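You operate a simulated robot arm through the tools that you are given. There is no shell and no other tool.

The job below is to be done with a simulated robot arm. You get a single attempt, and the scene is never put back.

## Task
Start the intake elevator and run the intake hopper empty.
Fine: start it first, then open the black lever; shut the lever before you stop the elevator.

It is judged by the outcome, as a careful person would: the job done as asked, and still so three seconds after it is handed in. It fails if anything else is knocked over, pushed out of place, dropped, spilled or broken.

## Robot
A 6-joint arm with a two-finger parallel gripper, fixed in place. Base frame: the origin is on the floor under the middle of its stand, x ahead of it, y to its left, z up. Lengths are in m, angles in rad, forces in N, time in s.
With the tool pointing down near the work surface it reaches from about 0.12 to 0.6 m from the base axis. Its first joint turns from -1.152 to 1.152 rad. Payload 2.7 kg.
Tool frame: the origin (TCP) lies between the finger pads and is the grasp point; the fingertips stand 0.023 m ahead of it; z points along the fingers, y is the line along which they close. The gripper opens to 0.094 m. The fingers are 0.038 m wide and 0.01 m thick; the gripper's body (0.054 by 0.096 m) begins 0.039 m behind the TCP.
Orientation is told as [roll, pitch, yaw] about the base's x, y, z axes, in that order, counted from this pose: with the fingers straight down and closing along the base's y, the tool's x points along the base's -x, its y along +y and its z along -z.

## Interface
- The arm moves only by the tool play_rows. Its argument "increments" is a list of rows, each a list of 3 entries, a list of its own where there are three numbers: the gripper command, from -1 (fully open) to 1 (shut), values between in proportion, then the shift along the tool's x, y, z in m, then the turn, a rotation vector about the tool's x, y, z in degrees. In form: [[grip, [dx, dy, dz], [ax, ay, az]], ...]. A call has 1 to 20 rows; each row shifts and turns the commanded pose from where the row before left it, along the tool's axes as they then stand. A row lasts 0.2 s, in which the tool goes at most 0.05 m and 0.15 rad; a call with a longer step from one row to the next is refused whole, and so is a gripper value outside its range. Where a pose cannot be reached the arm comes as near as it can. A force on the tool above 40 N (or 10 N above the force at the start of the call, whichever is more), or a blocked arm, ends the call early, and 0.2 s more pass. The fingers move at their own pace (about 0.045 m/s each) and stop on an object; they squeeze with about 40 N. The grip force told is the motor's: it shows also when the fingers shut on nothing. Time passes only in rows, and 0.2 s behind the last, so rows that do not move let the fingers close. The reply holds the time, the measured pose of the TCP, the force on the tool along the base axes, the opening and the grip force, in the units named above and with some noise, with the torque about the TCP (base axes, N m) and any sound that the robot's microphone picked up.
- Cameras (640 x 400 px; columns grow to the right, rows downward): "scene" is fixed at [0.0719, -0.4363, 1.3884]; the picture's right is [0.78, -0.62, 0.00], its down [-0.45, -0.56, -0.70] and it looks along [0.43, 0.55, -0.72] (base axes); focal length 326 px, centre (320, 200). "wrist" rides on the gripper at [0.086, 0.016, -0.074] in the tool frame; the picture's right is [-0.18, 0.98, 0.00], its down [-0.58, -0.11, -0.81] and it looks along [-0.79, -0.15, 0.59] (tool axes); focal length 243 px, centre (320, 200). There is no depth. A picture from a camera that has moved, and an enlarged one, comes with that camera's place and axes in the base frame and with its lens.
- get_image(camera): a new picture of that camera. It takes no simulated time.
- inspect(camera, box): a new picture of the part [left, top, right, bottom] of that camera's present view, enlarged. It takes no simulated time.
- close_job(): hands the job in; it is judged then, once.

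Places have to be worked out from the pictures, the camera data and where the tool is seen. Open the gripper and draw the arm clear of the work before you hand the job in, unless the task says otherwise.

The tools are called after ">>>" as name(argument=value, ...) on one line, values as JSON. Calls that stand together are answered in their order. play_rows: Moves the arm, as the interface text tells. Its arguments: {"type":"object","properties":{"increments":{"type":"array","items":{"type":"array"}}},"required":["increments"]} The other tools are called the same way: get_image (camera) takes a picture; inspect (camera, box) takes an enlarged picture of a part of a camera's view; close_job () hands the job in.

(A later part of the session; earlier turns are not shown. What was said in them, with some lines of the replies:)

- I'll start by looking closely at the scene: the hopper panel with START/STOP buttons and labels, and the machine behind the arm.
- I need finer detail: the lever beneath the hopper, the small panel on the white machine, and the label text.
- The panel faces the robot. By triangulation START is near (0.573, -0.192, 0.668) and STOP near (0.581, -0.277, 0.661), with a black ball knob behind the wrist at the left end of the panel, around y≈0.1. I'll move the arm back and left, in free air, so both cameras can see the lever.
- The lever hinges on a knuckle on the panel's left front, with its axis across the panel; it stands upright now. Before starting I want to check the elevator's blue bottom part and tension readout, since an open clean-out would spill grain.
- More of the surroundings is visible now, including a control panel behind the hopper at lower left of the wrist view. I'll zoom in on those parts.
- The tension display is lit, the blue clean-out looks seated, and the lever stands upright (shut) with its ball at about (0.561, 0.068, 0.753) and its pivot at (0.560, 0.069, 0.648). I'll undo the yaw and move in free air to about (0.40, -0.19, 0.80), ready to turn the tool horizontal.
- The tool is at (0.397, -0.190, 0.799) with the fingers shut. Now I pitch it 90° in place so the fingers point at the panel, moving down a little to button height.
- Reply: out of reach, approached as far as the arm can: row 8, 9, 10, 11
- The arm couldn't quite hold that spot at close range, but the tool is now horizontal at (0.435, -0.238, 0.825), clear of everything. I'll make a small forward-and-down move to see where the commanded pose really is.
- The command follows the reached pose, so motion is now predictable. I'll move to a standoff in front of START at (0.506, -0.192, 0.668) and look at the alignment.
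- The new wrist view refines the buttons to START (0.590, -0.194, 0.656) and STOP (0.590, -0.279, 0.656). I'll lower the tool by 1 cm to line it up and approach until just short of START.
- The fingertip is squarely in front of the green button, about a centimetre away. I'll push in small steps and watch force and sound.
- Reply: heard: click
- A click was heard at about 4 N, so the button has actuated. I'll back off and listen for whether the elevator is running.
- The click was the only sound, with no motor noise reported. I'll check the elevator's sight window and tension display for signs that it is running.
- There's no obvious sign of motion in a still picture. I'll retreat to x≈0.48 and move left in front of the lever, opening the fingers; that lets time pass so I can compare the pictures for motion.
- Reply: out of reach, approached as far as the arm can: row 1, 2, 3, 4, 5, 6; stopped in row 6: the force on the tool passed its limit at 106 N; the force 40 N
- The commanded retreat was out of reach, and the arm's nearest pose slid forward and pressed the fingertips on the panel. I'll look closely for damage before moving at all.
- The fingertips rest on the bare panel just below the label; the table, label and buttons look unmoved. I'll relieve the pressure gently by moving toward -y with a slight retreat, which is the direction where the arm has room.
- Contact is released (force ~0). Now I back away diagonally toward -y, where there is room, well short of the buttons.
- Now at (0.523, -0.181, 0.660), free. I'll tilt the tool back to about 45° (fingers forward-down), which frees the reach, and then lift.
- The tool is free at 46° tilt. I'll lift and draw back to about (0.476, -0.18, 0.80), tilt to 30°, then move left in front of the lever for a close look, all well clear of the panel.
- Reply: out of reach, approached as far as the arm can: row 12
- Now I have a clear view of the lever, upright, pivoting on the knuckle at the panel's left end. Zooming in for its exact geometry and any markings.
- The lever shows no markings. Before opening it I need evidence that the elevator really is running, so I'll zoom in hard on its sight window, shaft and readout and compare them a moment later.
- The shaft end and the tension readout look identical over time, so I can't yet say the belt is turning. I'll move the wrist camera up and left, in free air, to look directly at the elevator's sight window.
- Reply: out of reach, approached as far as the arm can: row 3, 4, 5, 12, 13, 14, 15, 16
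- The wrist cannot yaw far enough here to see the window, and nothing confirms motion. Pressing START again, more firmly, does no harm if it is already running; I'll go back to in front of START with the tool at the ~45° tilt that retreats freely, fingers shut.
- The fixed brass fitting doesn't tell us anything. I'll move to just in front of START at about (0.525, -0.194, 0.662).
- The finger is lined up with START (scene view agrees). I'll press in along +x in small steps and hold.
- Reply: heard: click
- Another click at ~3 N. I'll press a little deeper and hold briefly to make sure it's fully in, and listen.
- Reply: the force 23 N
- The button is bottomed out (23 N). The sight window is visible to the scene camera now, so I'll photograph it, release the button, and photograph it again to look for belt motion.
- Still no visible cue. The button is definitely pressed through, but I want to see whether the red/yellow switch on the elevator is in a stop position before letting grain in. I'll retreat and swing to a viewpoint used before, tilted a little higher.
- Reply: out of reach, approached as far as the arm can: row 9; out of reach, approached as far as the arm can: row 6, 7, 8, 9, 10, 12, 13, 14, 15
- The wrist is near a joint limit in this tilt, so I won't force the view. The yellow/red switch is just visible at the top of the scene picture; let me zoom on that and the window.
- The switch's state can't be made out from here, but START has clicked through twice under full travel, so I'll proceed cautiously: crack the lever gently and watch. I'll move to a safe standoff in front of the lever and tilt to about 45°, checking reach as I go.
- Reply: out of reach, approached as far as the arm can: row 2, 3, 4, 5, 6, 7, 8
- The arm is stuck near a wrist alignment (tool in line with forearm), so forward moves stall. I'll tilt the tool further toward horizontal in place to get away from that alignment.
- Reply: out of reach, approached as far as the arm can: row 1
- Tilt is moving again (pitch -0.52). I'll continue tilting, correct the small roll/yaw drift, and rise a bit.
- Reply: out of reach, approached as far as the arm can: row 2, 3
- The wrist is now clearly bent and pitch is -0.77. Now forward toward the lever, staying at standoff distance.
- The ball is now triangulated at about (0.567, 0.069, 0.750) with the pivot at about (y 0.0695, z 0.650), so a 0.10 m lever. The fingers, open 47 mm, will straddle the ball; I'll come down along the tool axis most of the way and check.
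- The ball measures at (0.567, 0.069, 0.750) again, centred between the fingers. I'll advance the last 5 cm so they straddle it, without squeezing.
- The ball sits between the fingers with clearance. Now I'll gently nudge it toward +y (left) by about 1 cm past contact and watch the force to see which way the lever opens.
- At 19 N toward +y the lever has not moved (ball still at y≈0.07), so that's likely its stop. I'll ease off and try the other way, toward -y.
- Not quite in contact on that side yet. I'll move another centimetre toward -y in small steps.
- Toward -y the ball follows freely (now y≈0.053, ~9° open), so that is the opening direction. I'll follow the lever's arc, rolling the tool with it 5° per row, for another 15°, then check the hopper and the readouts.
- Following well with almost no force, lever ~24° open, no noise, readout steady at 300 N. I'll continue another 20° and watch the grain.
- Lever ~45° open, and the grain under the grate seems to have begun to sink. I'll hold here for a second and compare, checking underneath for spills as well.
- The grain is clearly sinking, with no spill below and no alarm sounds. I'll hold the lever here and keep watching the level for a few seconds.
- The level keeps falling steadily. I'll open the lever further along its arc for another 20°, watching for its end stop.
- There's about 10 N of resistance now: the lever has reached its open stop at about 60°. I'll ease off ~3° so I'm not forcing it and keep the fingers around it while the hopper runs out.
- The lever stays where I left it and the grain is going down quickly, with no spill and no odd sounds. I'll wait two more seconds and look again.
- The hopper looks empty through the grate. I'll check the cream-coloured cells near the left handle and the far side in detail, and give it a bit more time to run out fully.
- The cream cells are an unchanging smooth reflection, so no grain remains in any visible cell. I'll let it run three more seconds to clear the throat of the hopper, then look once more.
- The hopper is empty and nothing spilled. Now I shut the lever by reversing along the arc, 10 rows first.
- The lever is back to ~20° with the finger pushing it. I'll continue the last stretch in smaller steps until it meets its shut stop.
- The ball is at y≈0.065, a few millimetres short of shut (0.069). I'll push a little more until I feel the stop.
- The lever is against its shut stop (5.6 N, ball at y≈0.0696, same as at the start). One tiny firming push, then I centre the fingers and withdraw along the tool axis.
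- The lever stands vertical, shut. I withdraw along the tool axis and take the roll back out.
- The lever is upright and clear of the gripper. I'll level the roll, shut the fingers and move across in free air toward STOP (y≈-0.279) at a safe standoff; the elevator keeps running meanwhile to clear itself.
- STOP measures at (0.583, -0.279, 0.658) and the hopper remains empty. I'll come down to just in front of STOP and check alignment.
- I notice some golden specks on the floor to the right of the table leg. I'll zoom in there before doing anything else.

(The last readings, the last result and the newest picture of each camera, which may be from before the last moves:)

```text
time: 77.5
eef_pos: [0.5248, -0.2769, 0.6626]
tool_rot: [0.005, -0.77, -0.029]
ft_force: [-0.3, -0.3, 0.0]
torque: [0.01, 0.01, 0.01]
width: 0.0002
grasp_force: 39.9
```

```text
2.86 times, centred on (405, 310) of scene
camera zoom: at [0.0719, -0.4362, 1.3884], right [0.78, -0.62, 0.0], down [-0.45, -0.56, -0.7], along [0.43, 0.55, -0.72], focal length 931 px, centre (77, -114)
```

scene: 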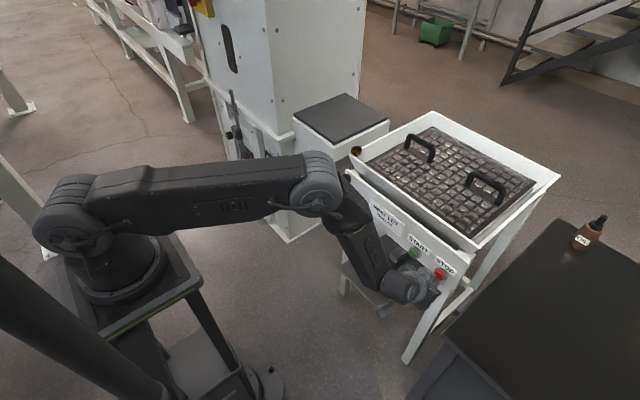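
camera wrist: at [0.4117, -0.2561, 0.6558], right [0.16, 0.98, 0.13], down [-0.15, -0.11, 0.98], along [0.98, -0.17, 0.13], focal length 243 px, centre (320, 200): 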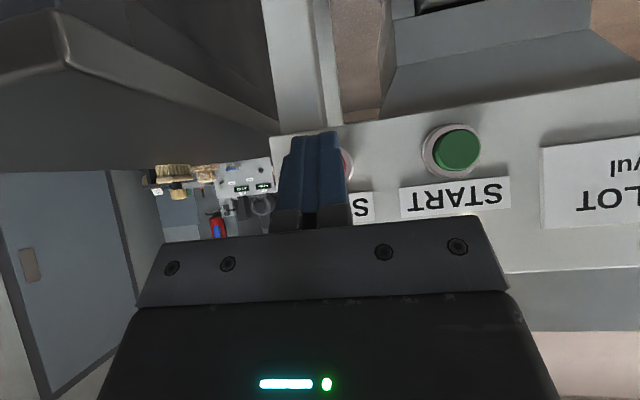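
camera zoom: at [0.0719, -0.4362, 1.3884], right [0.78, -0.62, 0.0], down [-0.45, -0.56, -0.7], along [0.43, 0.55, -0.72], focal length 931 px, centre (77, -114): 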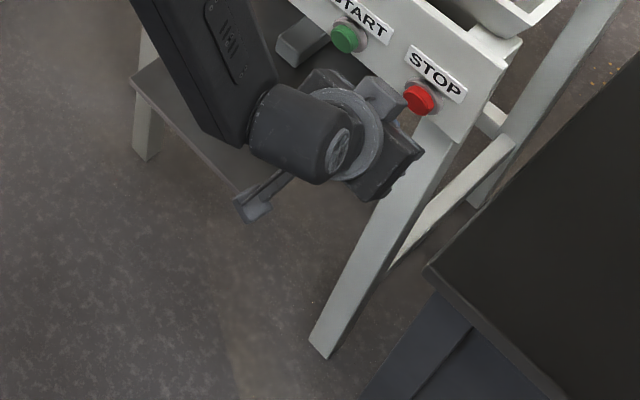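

There are about seven stray kernels on the floor near (1.3, -0.3), far from the hopper's outlet and on the opposite side from the elevator. I'll check whether they are part of a spill or just old litter by looking for others around the hopper and elevator.

>>> inspect(camera="scene", box=[380, 60, 480, 130])

>>> inspect(camera="scene", box=[260, 140, 360, 260])

>>> inspect(camera="scene", box=[540, 60, 640, 200])

>>> inspect(camera="scene", box=[60, 60, 240, 180])

>>> inspect(camera="scene", box=[490, 250, 520, 275])

```text
5.71 times, centred on (430, 95) of scene
camera zoom: at [0.0719, -0.4362, 1.3884], right [0.78, -0.62, 0.0], down [-0.45, -0.56, -0.7], along [0.43, 0.55, -0.72], focal length 1862 px, centre (-309, 800)
```

zoom: 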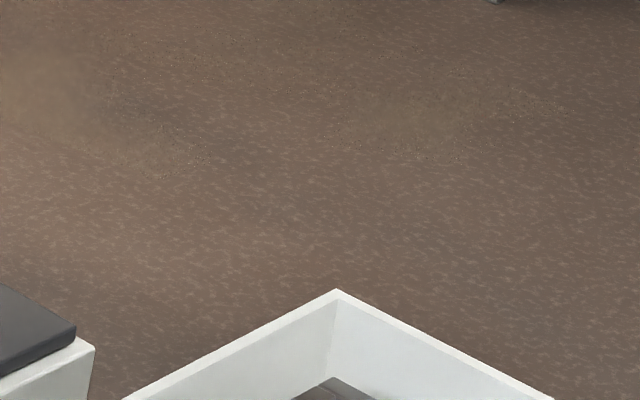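

```text
3.33 times, centred on (310, 200) of scene
camera zoom: at [0.0719, -0.4362, 1.3884], right [0.78, -0.62, 0.0], down [-0.45, -0.56, -0.7], along [0.43, 0.55, -0.72], focal length 1086 px, centre (353, 200)
```

zoom: 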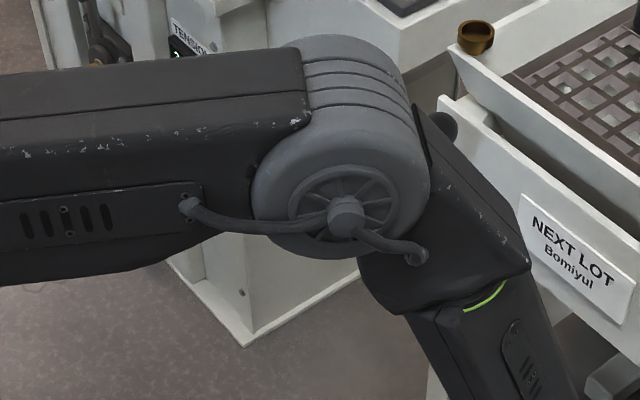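

```text
2.86 times, centred on (590, 130) of scene
camera zoom: at [0.0719, -0.4362, 1.3884], right [0.78, -0.62, 0.0], down [-0.45, -0.56, -0.7], along [0.43, 0.55, -0.72], focal length 931 px, centre (-451, 400)
```

zoom: 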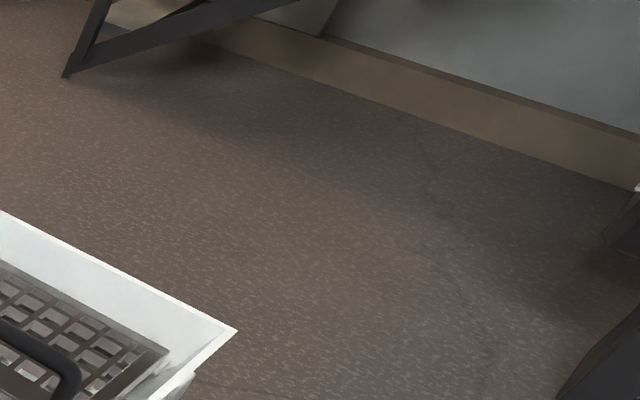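

```text
3.33 times, centred on (150, 120) of scene
camera zoom: at [0.0719, -0.4362, 1.3884], right [0.78, -0.62, 0.0], down [-0.45, -0.56, -0.7], along [0.43, 0.55, -0.72], focal length 1086 px, centre (887, 467)
```

zoom: 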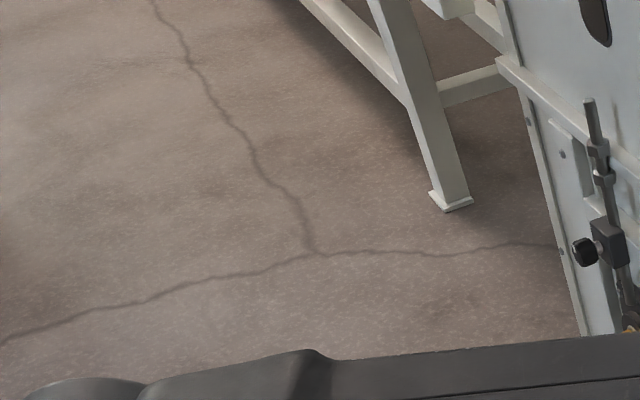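

```text
16.00 times, centred on (505, 262) of scene
camera zoom: at [0.0719, -0.4362, 1.3884], right [0.78, -0.62, 0.0], down [-0.45, -0.56, -0.7], along [0.43, 0.55, -0.72], focal length 5212 px, centre (-2640, -800)
```

zoom: 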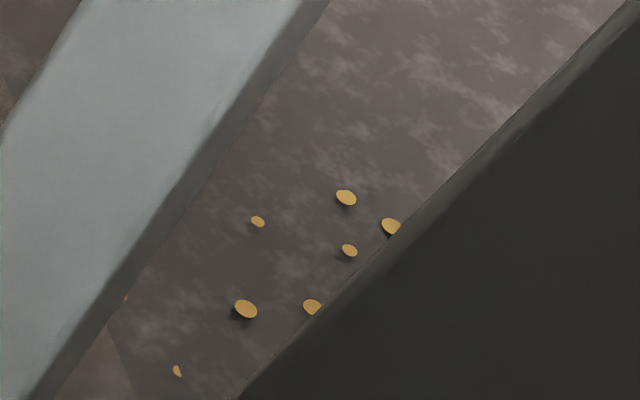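

The specks are a handful of isolated flecks well behind the table with nothing near the outlet or elevator, so they look like pre-existing litter. I'm aligned with STOP; the elevator has had several seconds to clear, so I'll give it a few more and then press STOP in small steps.

>>> play_rows(increments=[[1, [0, -0.0018, 0], [0, 0, 0]], [1, [0, 0, 0], [0, 0, 0]], [1, [0, 0, 0], [0, 0, 0]], [1, [0, 0, 0], [0, 0, 0]], [1, [0, 0, 0], [0, 0, 0]], [1, [0, 0, 0], [0, 0, 0]], [1, [0, 0, 0], [0, 0, 0]], [1, [0, 0, 0], [0, 0, 0]], [1, [0, 0, 0], [0, 0, 0]], [1, [0, 0, 0], [0, 0, 0]], [1, [0, 0, 0], [0, 0, 0]], [1, [0, 0, 0], [0, 0, 0]], [1, [0, 0, 0], [0, 0, 0]], [1, [0, 0, 0], [0, 0, 0]], [1, [0, 0, 0], [0, 0, 0]], [1, [0, 0, 0], [0, 0, 0]], [1, [0, 0, 0], [0, 0, 0]], [1, [0, 0, 0], [0, 0, 0]], [1, [0, 0, 0], [0, 0, 0]], [1, [0, 0, 0], [0, 0, 0]]])

>>> inspect(camera="scene", box=[370, 120, 560, 240])

>>> inspect(camera="scene", box=[490, 250, 520, 275])

```text
time: 81.7
eef_pos: [0.5247, -0.28, 0.6636]
tool_rot: [0.005, -0.77, -0.032]
ft_force: [0.0, 0.2, -0.3]
torque: [-0.02, 0.01, 0.02]
width: 0.0
grasp_force: 40.1
```

```text
3.33 times, centred on (465, 180) of scene
camera zoom: at [0.0719, -0.4363, 1.3884], right [0.78, -0.62, 0.0], down [-0.45, -0.56, -0.7], along [0.43, 0.55, -0.72], focal length 1086 px, centre (-163, 267)
```

zoom: 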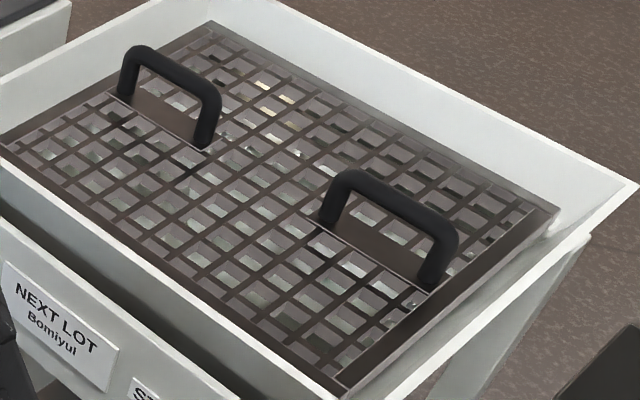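

```text
16.00 times, centred on (505, 262) of scene
camera zoom: at [0.0719, -0.4363, 1.3884], right [0.78, -0.62, 0.0], down [-0.45, -0.56, -0.7], along [0.43, 0.55, -0.72], focal length 5212 px, centre (-2640, -800)
```

zoom: 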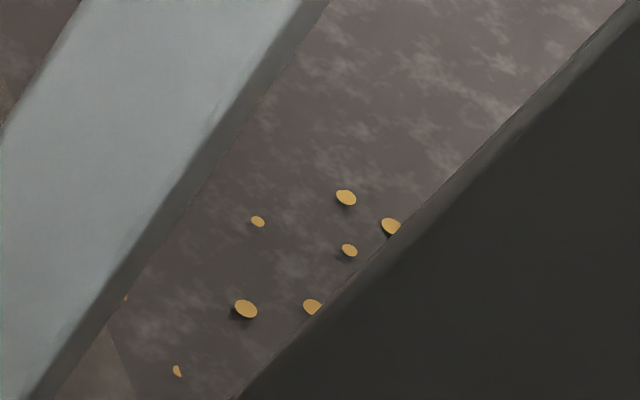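

Everything is unchanged: hopper empty, lever shut, flecks static. Now pressing STOP.

>>> play_rows(increments=[[1, [-0.0072, 0, 0.0083], [0, 0, 0]], [1, [-0.0079, 0, 0.00766], [0, 0, 0]], [1, [-0.00287, 0, 0.00278], [0, 0, 0]], [1, [-0.00287, 0, 0.00278], [0, 0, 0]], [1, [0, 0, 0], [0, 0, 0]]])

>>> inspect(camera="scene", box=[380, 220, 490, 310])

```text
time: 82.9
eef_pos: [0.5548, -0.2811, 0.6604]
tool_rot: [0.007, -0.77, -0.032]
ft_force: [-3.1, -0.5, 0.0]
torque: [-0.03, 0.01, -0.05]
width: 0.0001
grasp_force: 40.1
heard: click
```

```text
4.44 times, centred on (435, 265) of scene
camera zoom: at [0.0718, -0.4363, 1.3884], right [0.78, -0.62, 0.0], down [-0.45, -0.56, -0.7], along [0.43, 0.55, -0.72], focal length 1448 px, centre (-191, -89)
```

zoom: 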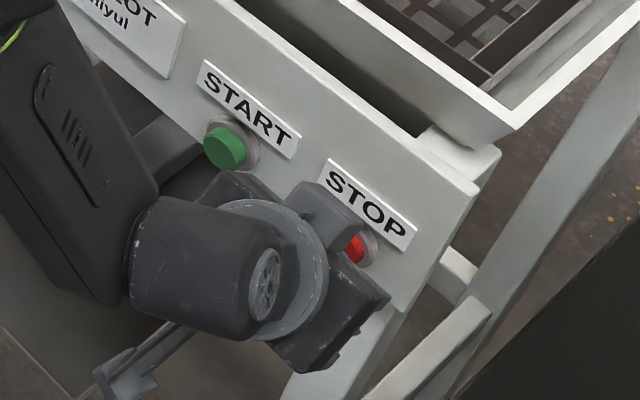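

STOP clicked at ~3 N. I'll press 2 mm deeper to be sure, then back straight away and lift clear.

>>> play_rows(increments=[[1, [-0.0014, 0, 0.0014], [0, 0, 0]], [1, [0, 0, 0], [0, 0, 0]], [1, [0.0079, 0, -0.00766], [0, 0, 0]], [1, [0.0079, 0, -0.00766], [0, 0, 0]], [1, [0.0079, 0, -0.00766], [0, 0, 0]], [1, [-0.0092, 0, -0.0319], [0, 0, 0]], [1, [-0.0092, 0, -0.0319], [0, 0, 0]], [1, [-0.0092, 0, -0.0319], [0, 0, 0]], [-0.5, [-0.0092, 0, -0.0319], [0, 0, 0]], [-1, [-0.0092, 0, -0.0319], [0, 0, 0]], [-1, [0, 0, 0], [0, 0, 0]], [-1, [0, 0, 0], [0, 0, 0]]])

>>> get_image(camera="scene")

>>> get_image(camera="wrist")

```text
time: 85.5
eef_pos: [0.4465, -0.2779, 0.8102]
tool_rot: [0.004, -0.77, -0.031]
ft_force: [0.7, 0.0, 0.0]
torque: [-0.01, -0.02, 0.02]
width: 0.0857
grasp_force: 0.1
```

```text
taken
```

scene: 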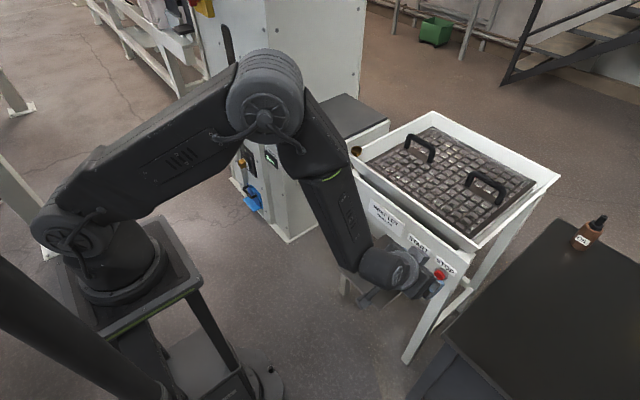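

```text
taken
camera wrist: at [0.3338, -0.2572, 0.803], right [0.16, 0.98, 0.13], down [-0.15, -0.11, 0.98], along [0.98, -0.18, 0.13], focal length 243 px, centre (320, 200)
```

wrist: 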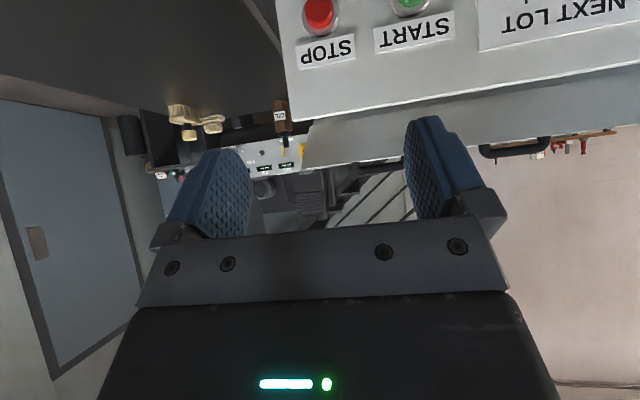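

Both buttons are out, the gripper is open and clear. I'll draw the arm further back and up, then verify the lever, hopper and floor one last time.

>>> play_rows(increments=[[-1, [0.004, 0, -0.032], [0, 0, 0]], [-1, [0.004, 0, -0.032], [0, 0, 0]], [-1, [0.004, 0, -0.032], [0, 0, 0]], [-1, [0, 0, 0], [0, 0, 0]], [-1, [0, 0, 0], [0, 0, 0]]])

>>> get_image(camera="scene")

>>> inspect(camera="scene", box=[320, 130, 560, 300])

>>> inspect(camera="scene", box=[220, 120, 380, 260])

>>> get_image(camera="wrist")

```text
time: 86.7
eef_pos: [0.3707, -0.275, 0.8672]
tool_rot: [0.004, -0.77, -0.031]
ft_force: [0.4, 0.2, -0.9]
torque: [0.0, -0.03, 0.0]
width: 0.0941
grasp_force: 0.1
```

```text
taken
```

scene: 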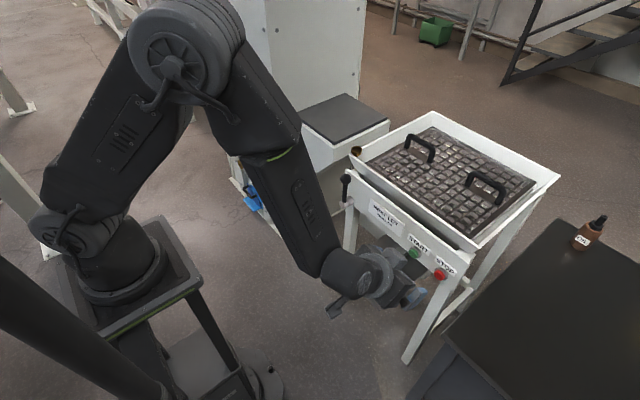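

```text
2.35 times, centred on (440, 215) of scene
camera zoom: at [0.0718, -0.4363, 1.3884], right [0.78, -0.62, 0.0], down [-0.45, -0.56, -0.7], along [0.43, 0.55, -0.72], focal length 766 px, centre (38, 165)
```

zoom: 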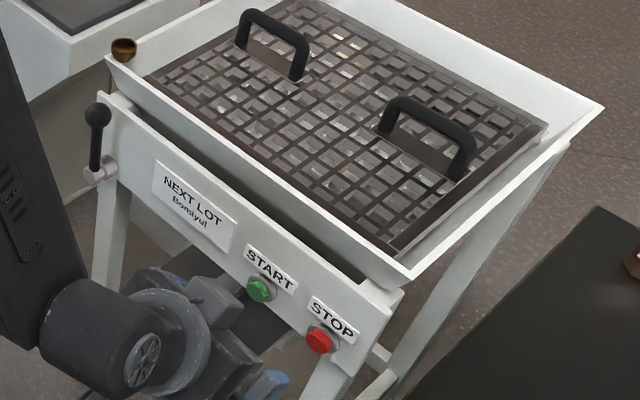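

```text
2.86 times, centred on (300, 190) of scene
camera zoom: at [0.0718, -0.4363, 1.3884], right [0.78, -0.62, 0.0], down [-0.45, -0.56, -0.7], along [0.43, 0.55, -0.72], focal length 931 px, centre (377, 229)
```

zoom: 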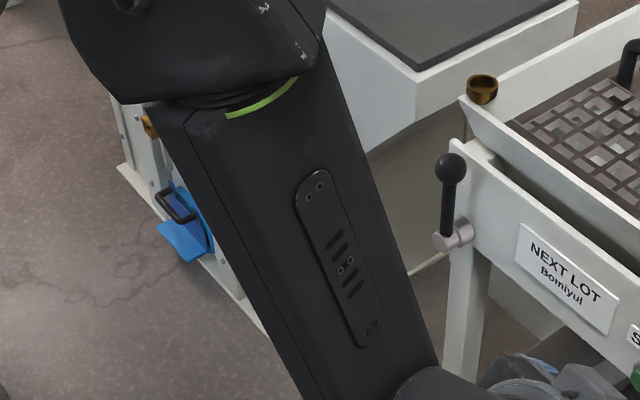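

```text
taken
camera wrist: at [0.2571, -0.2547, 0.8615], right [0.16, 0.98, 0.13], down [-0.15, -0.11, 0.98], along [0.98, -0.17, 0.13], focal length 243 px, centre (320, 200)
```

wrist: 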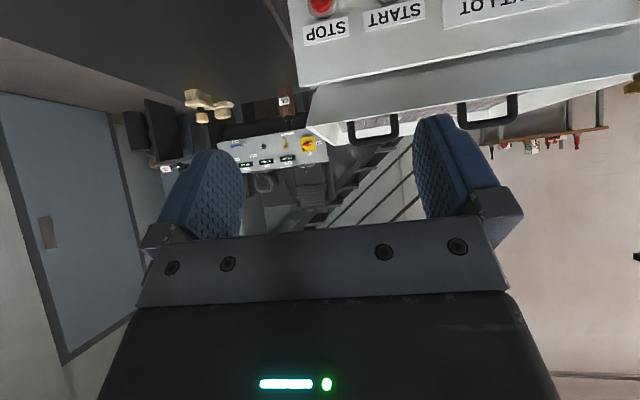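

The lever is upright (shut), both buttons are out with STOP pressed last, and the hopper is empty. Nothing is displaced, and the open gripper is drawn clear. I'm handing the job in.

>>> close_job()

```text
The job is handed in.
```

I ran the intake hopper empty in the order you gave, and the job is handed in. I never got direct proof that the elevator was turning.

1. **Start:** I pressed START twice, the second time through its full travel, and it clicked both times. No motor sound or visible belt movement followed. The evidence that it ran is that the hopper emptied steadily with no backing up.
2. **Empty:** I opened the black lever toward the labels to its stop, about 60°. I kept it open for several seconds after the last visible grain had gone. Some of the hopper floor by the front wall was out of view.
3. **Shut and stop:** I shut the lever against its stop and let the elevator run on for about 11 seconds. Then I pressed STOP, which clicked. The arm is clear with the gripper open.

- **Bump on the panel:** After the first START press, the arm couldn't make the retreat I commanded. It pushed the fingertips against the front panel, just below the NEXT LOT label, peaking at 106 N. I backed off and found no damage or movement.
- **Kernels on the floor:** There are about seven kernels on the floor behind the right side of the table, roughly 0.4 m from the hopper. They look like old litter, because there was nothing near the outlet or elevator. I only noticed them late, so I can't be sure they were there at the start.
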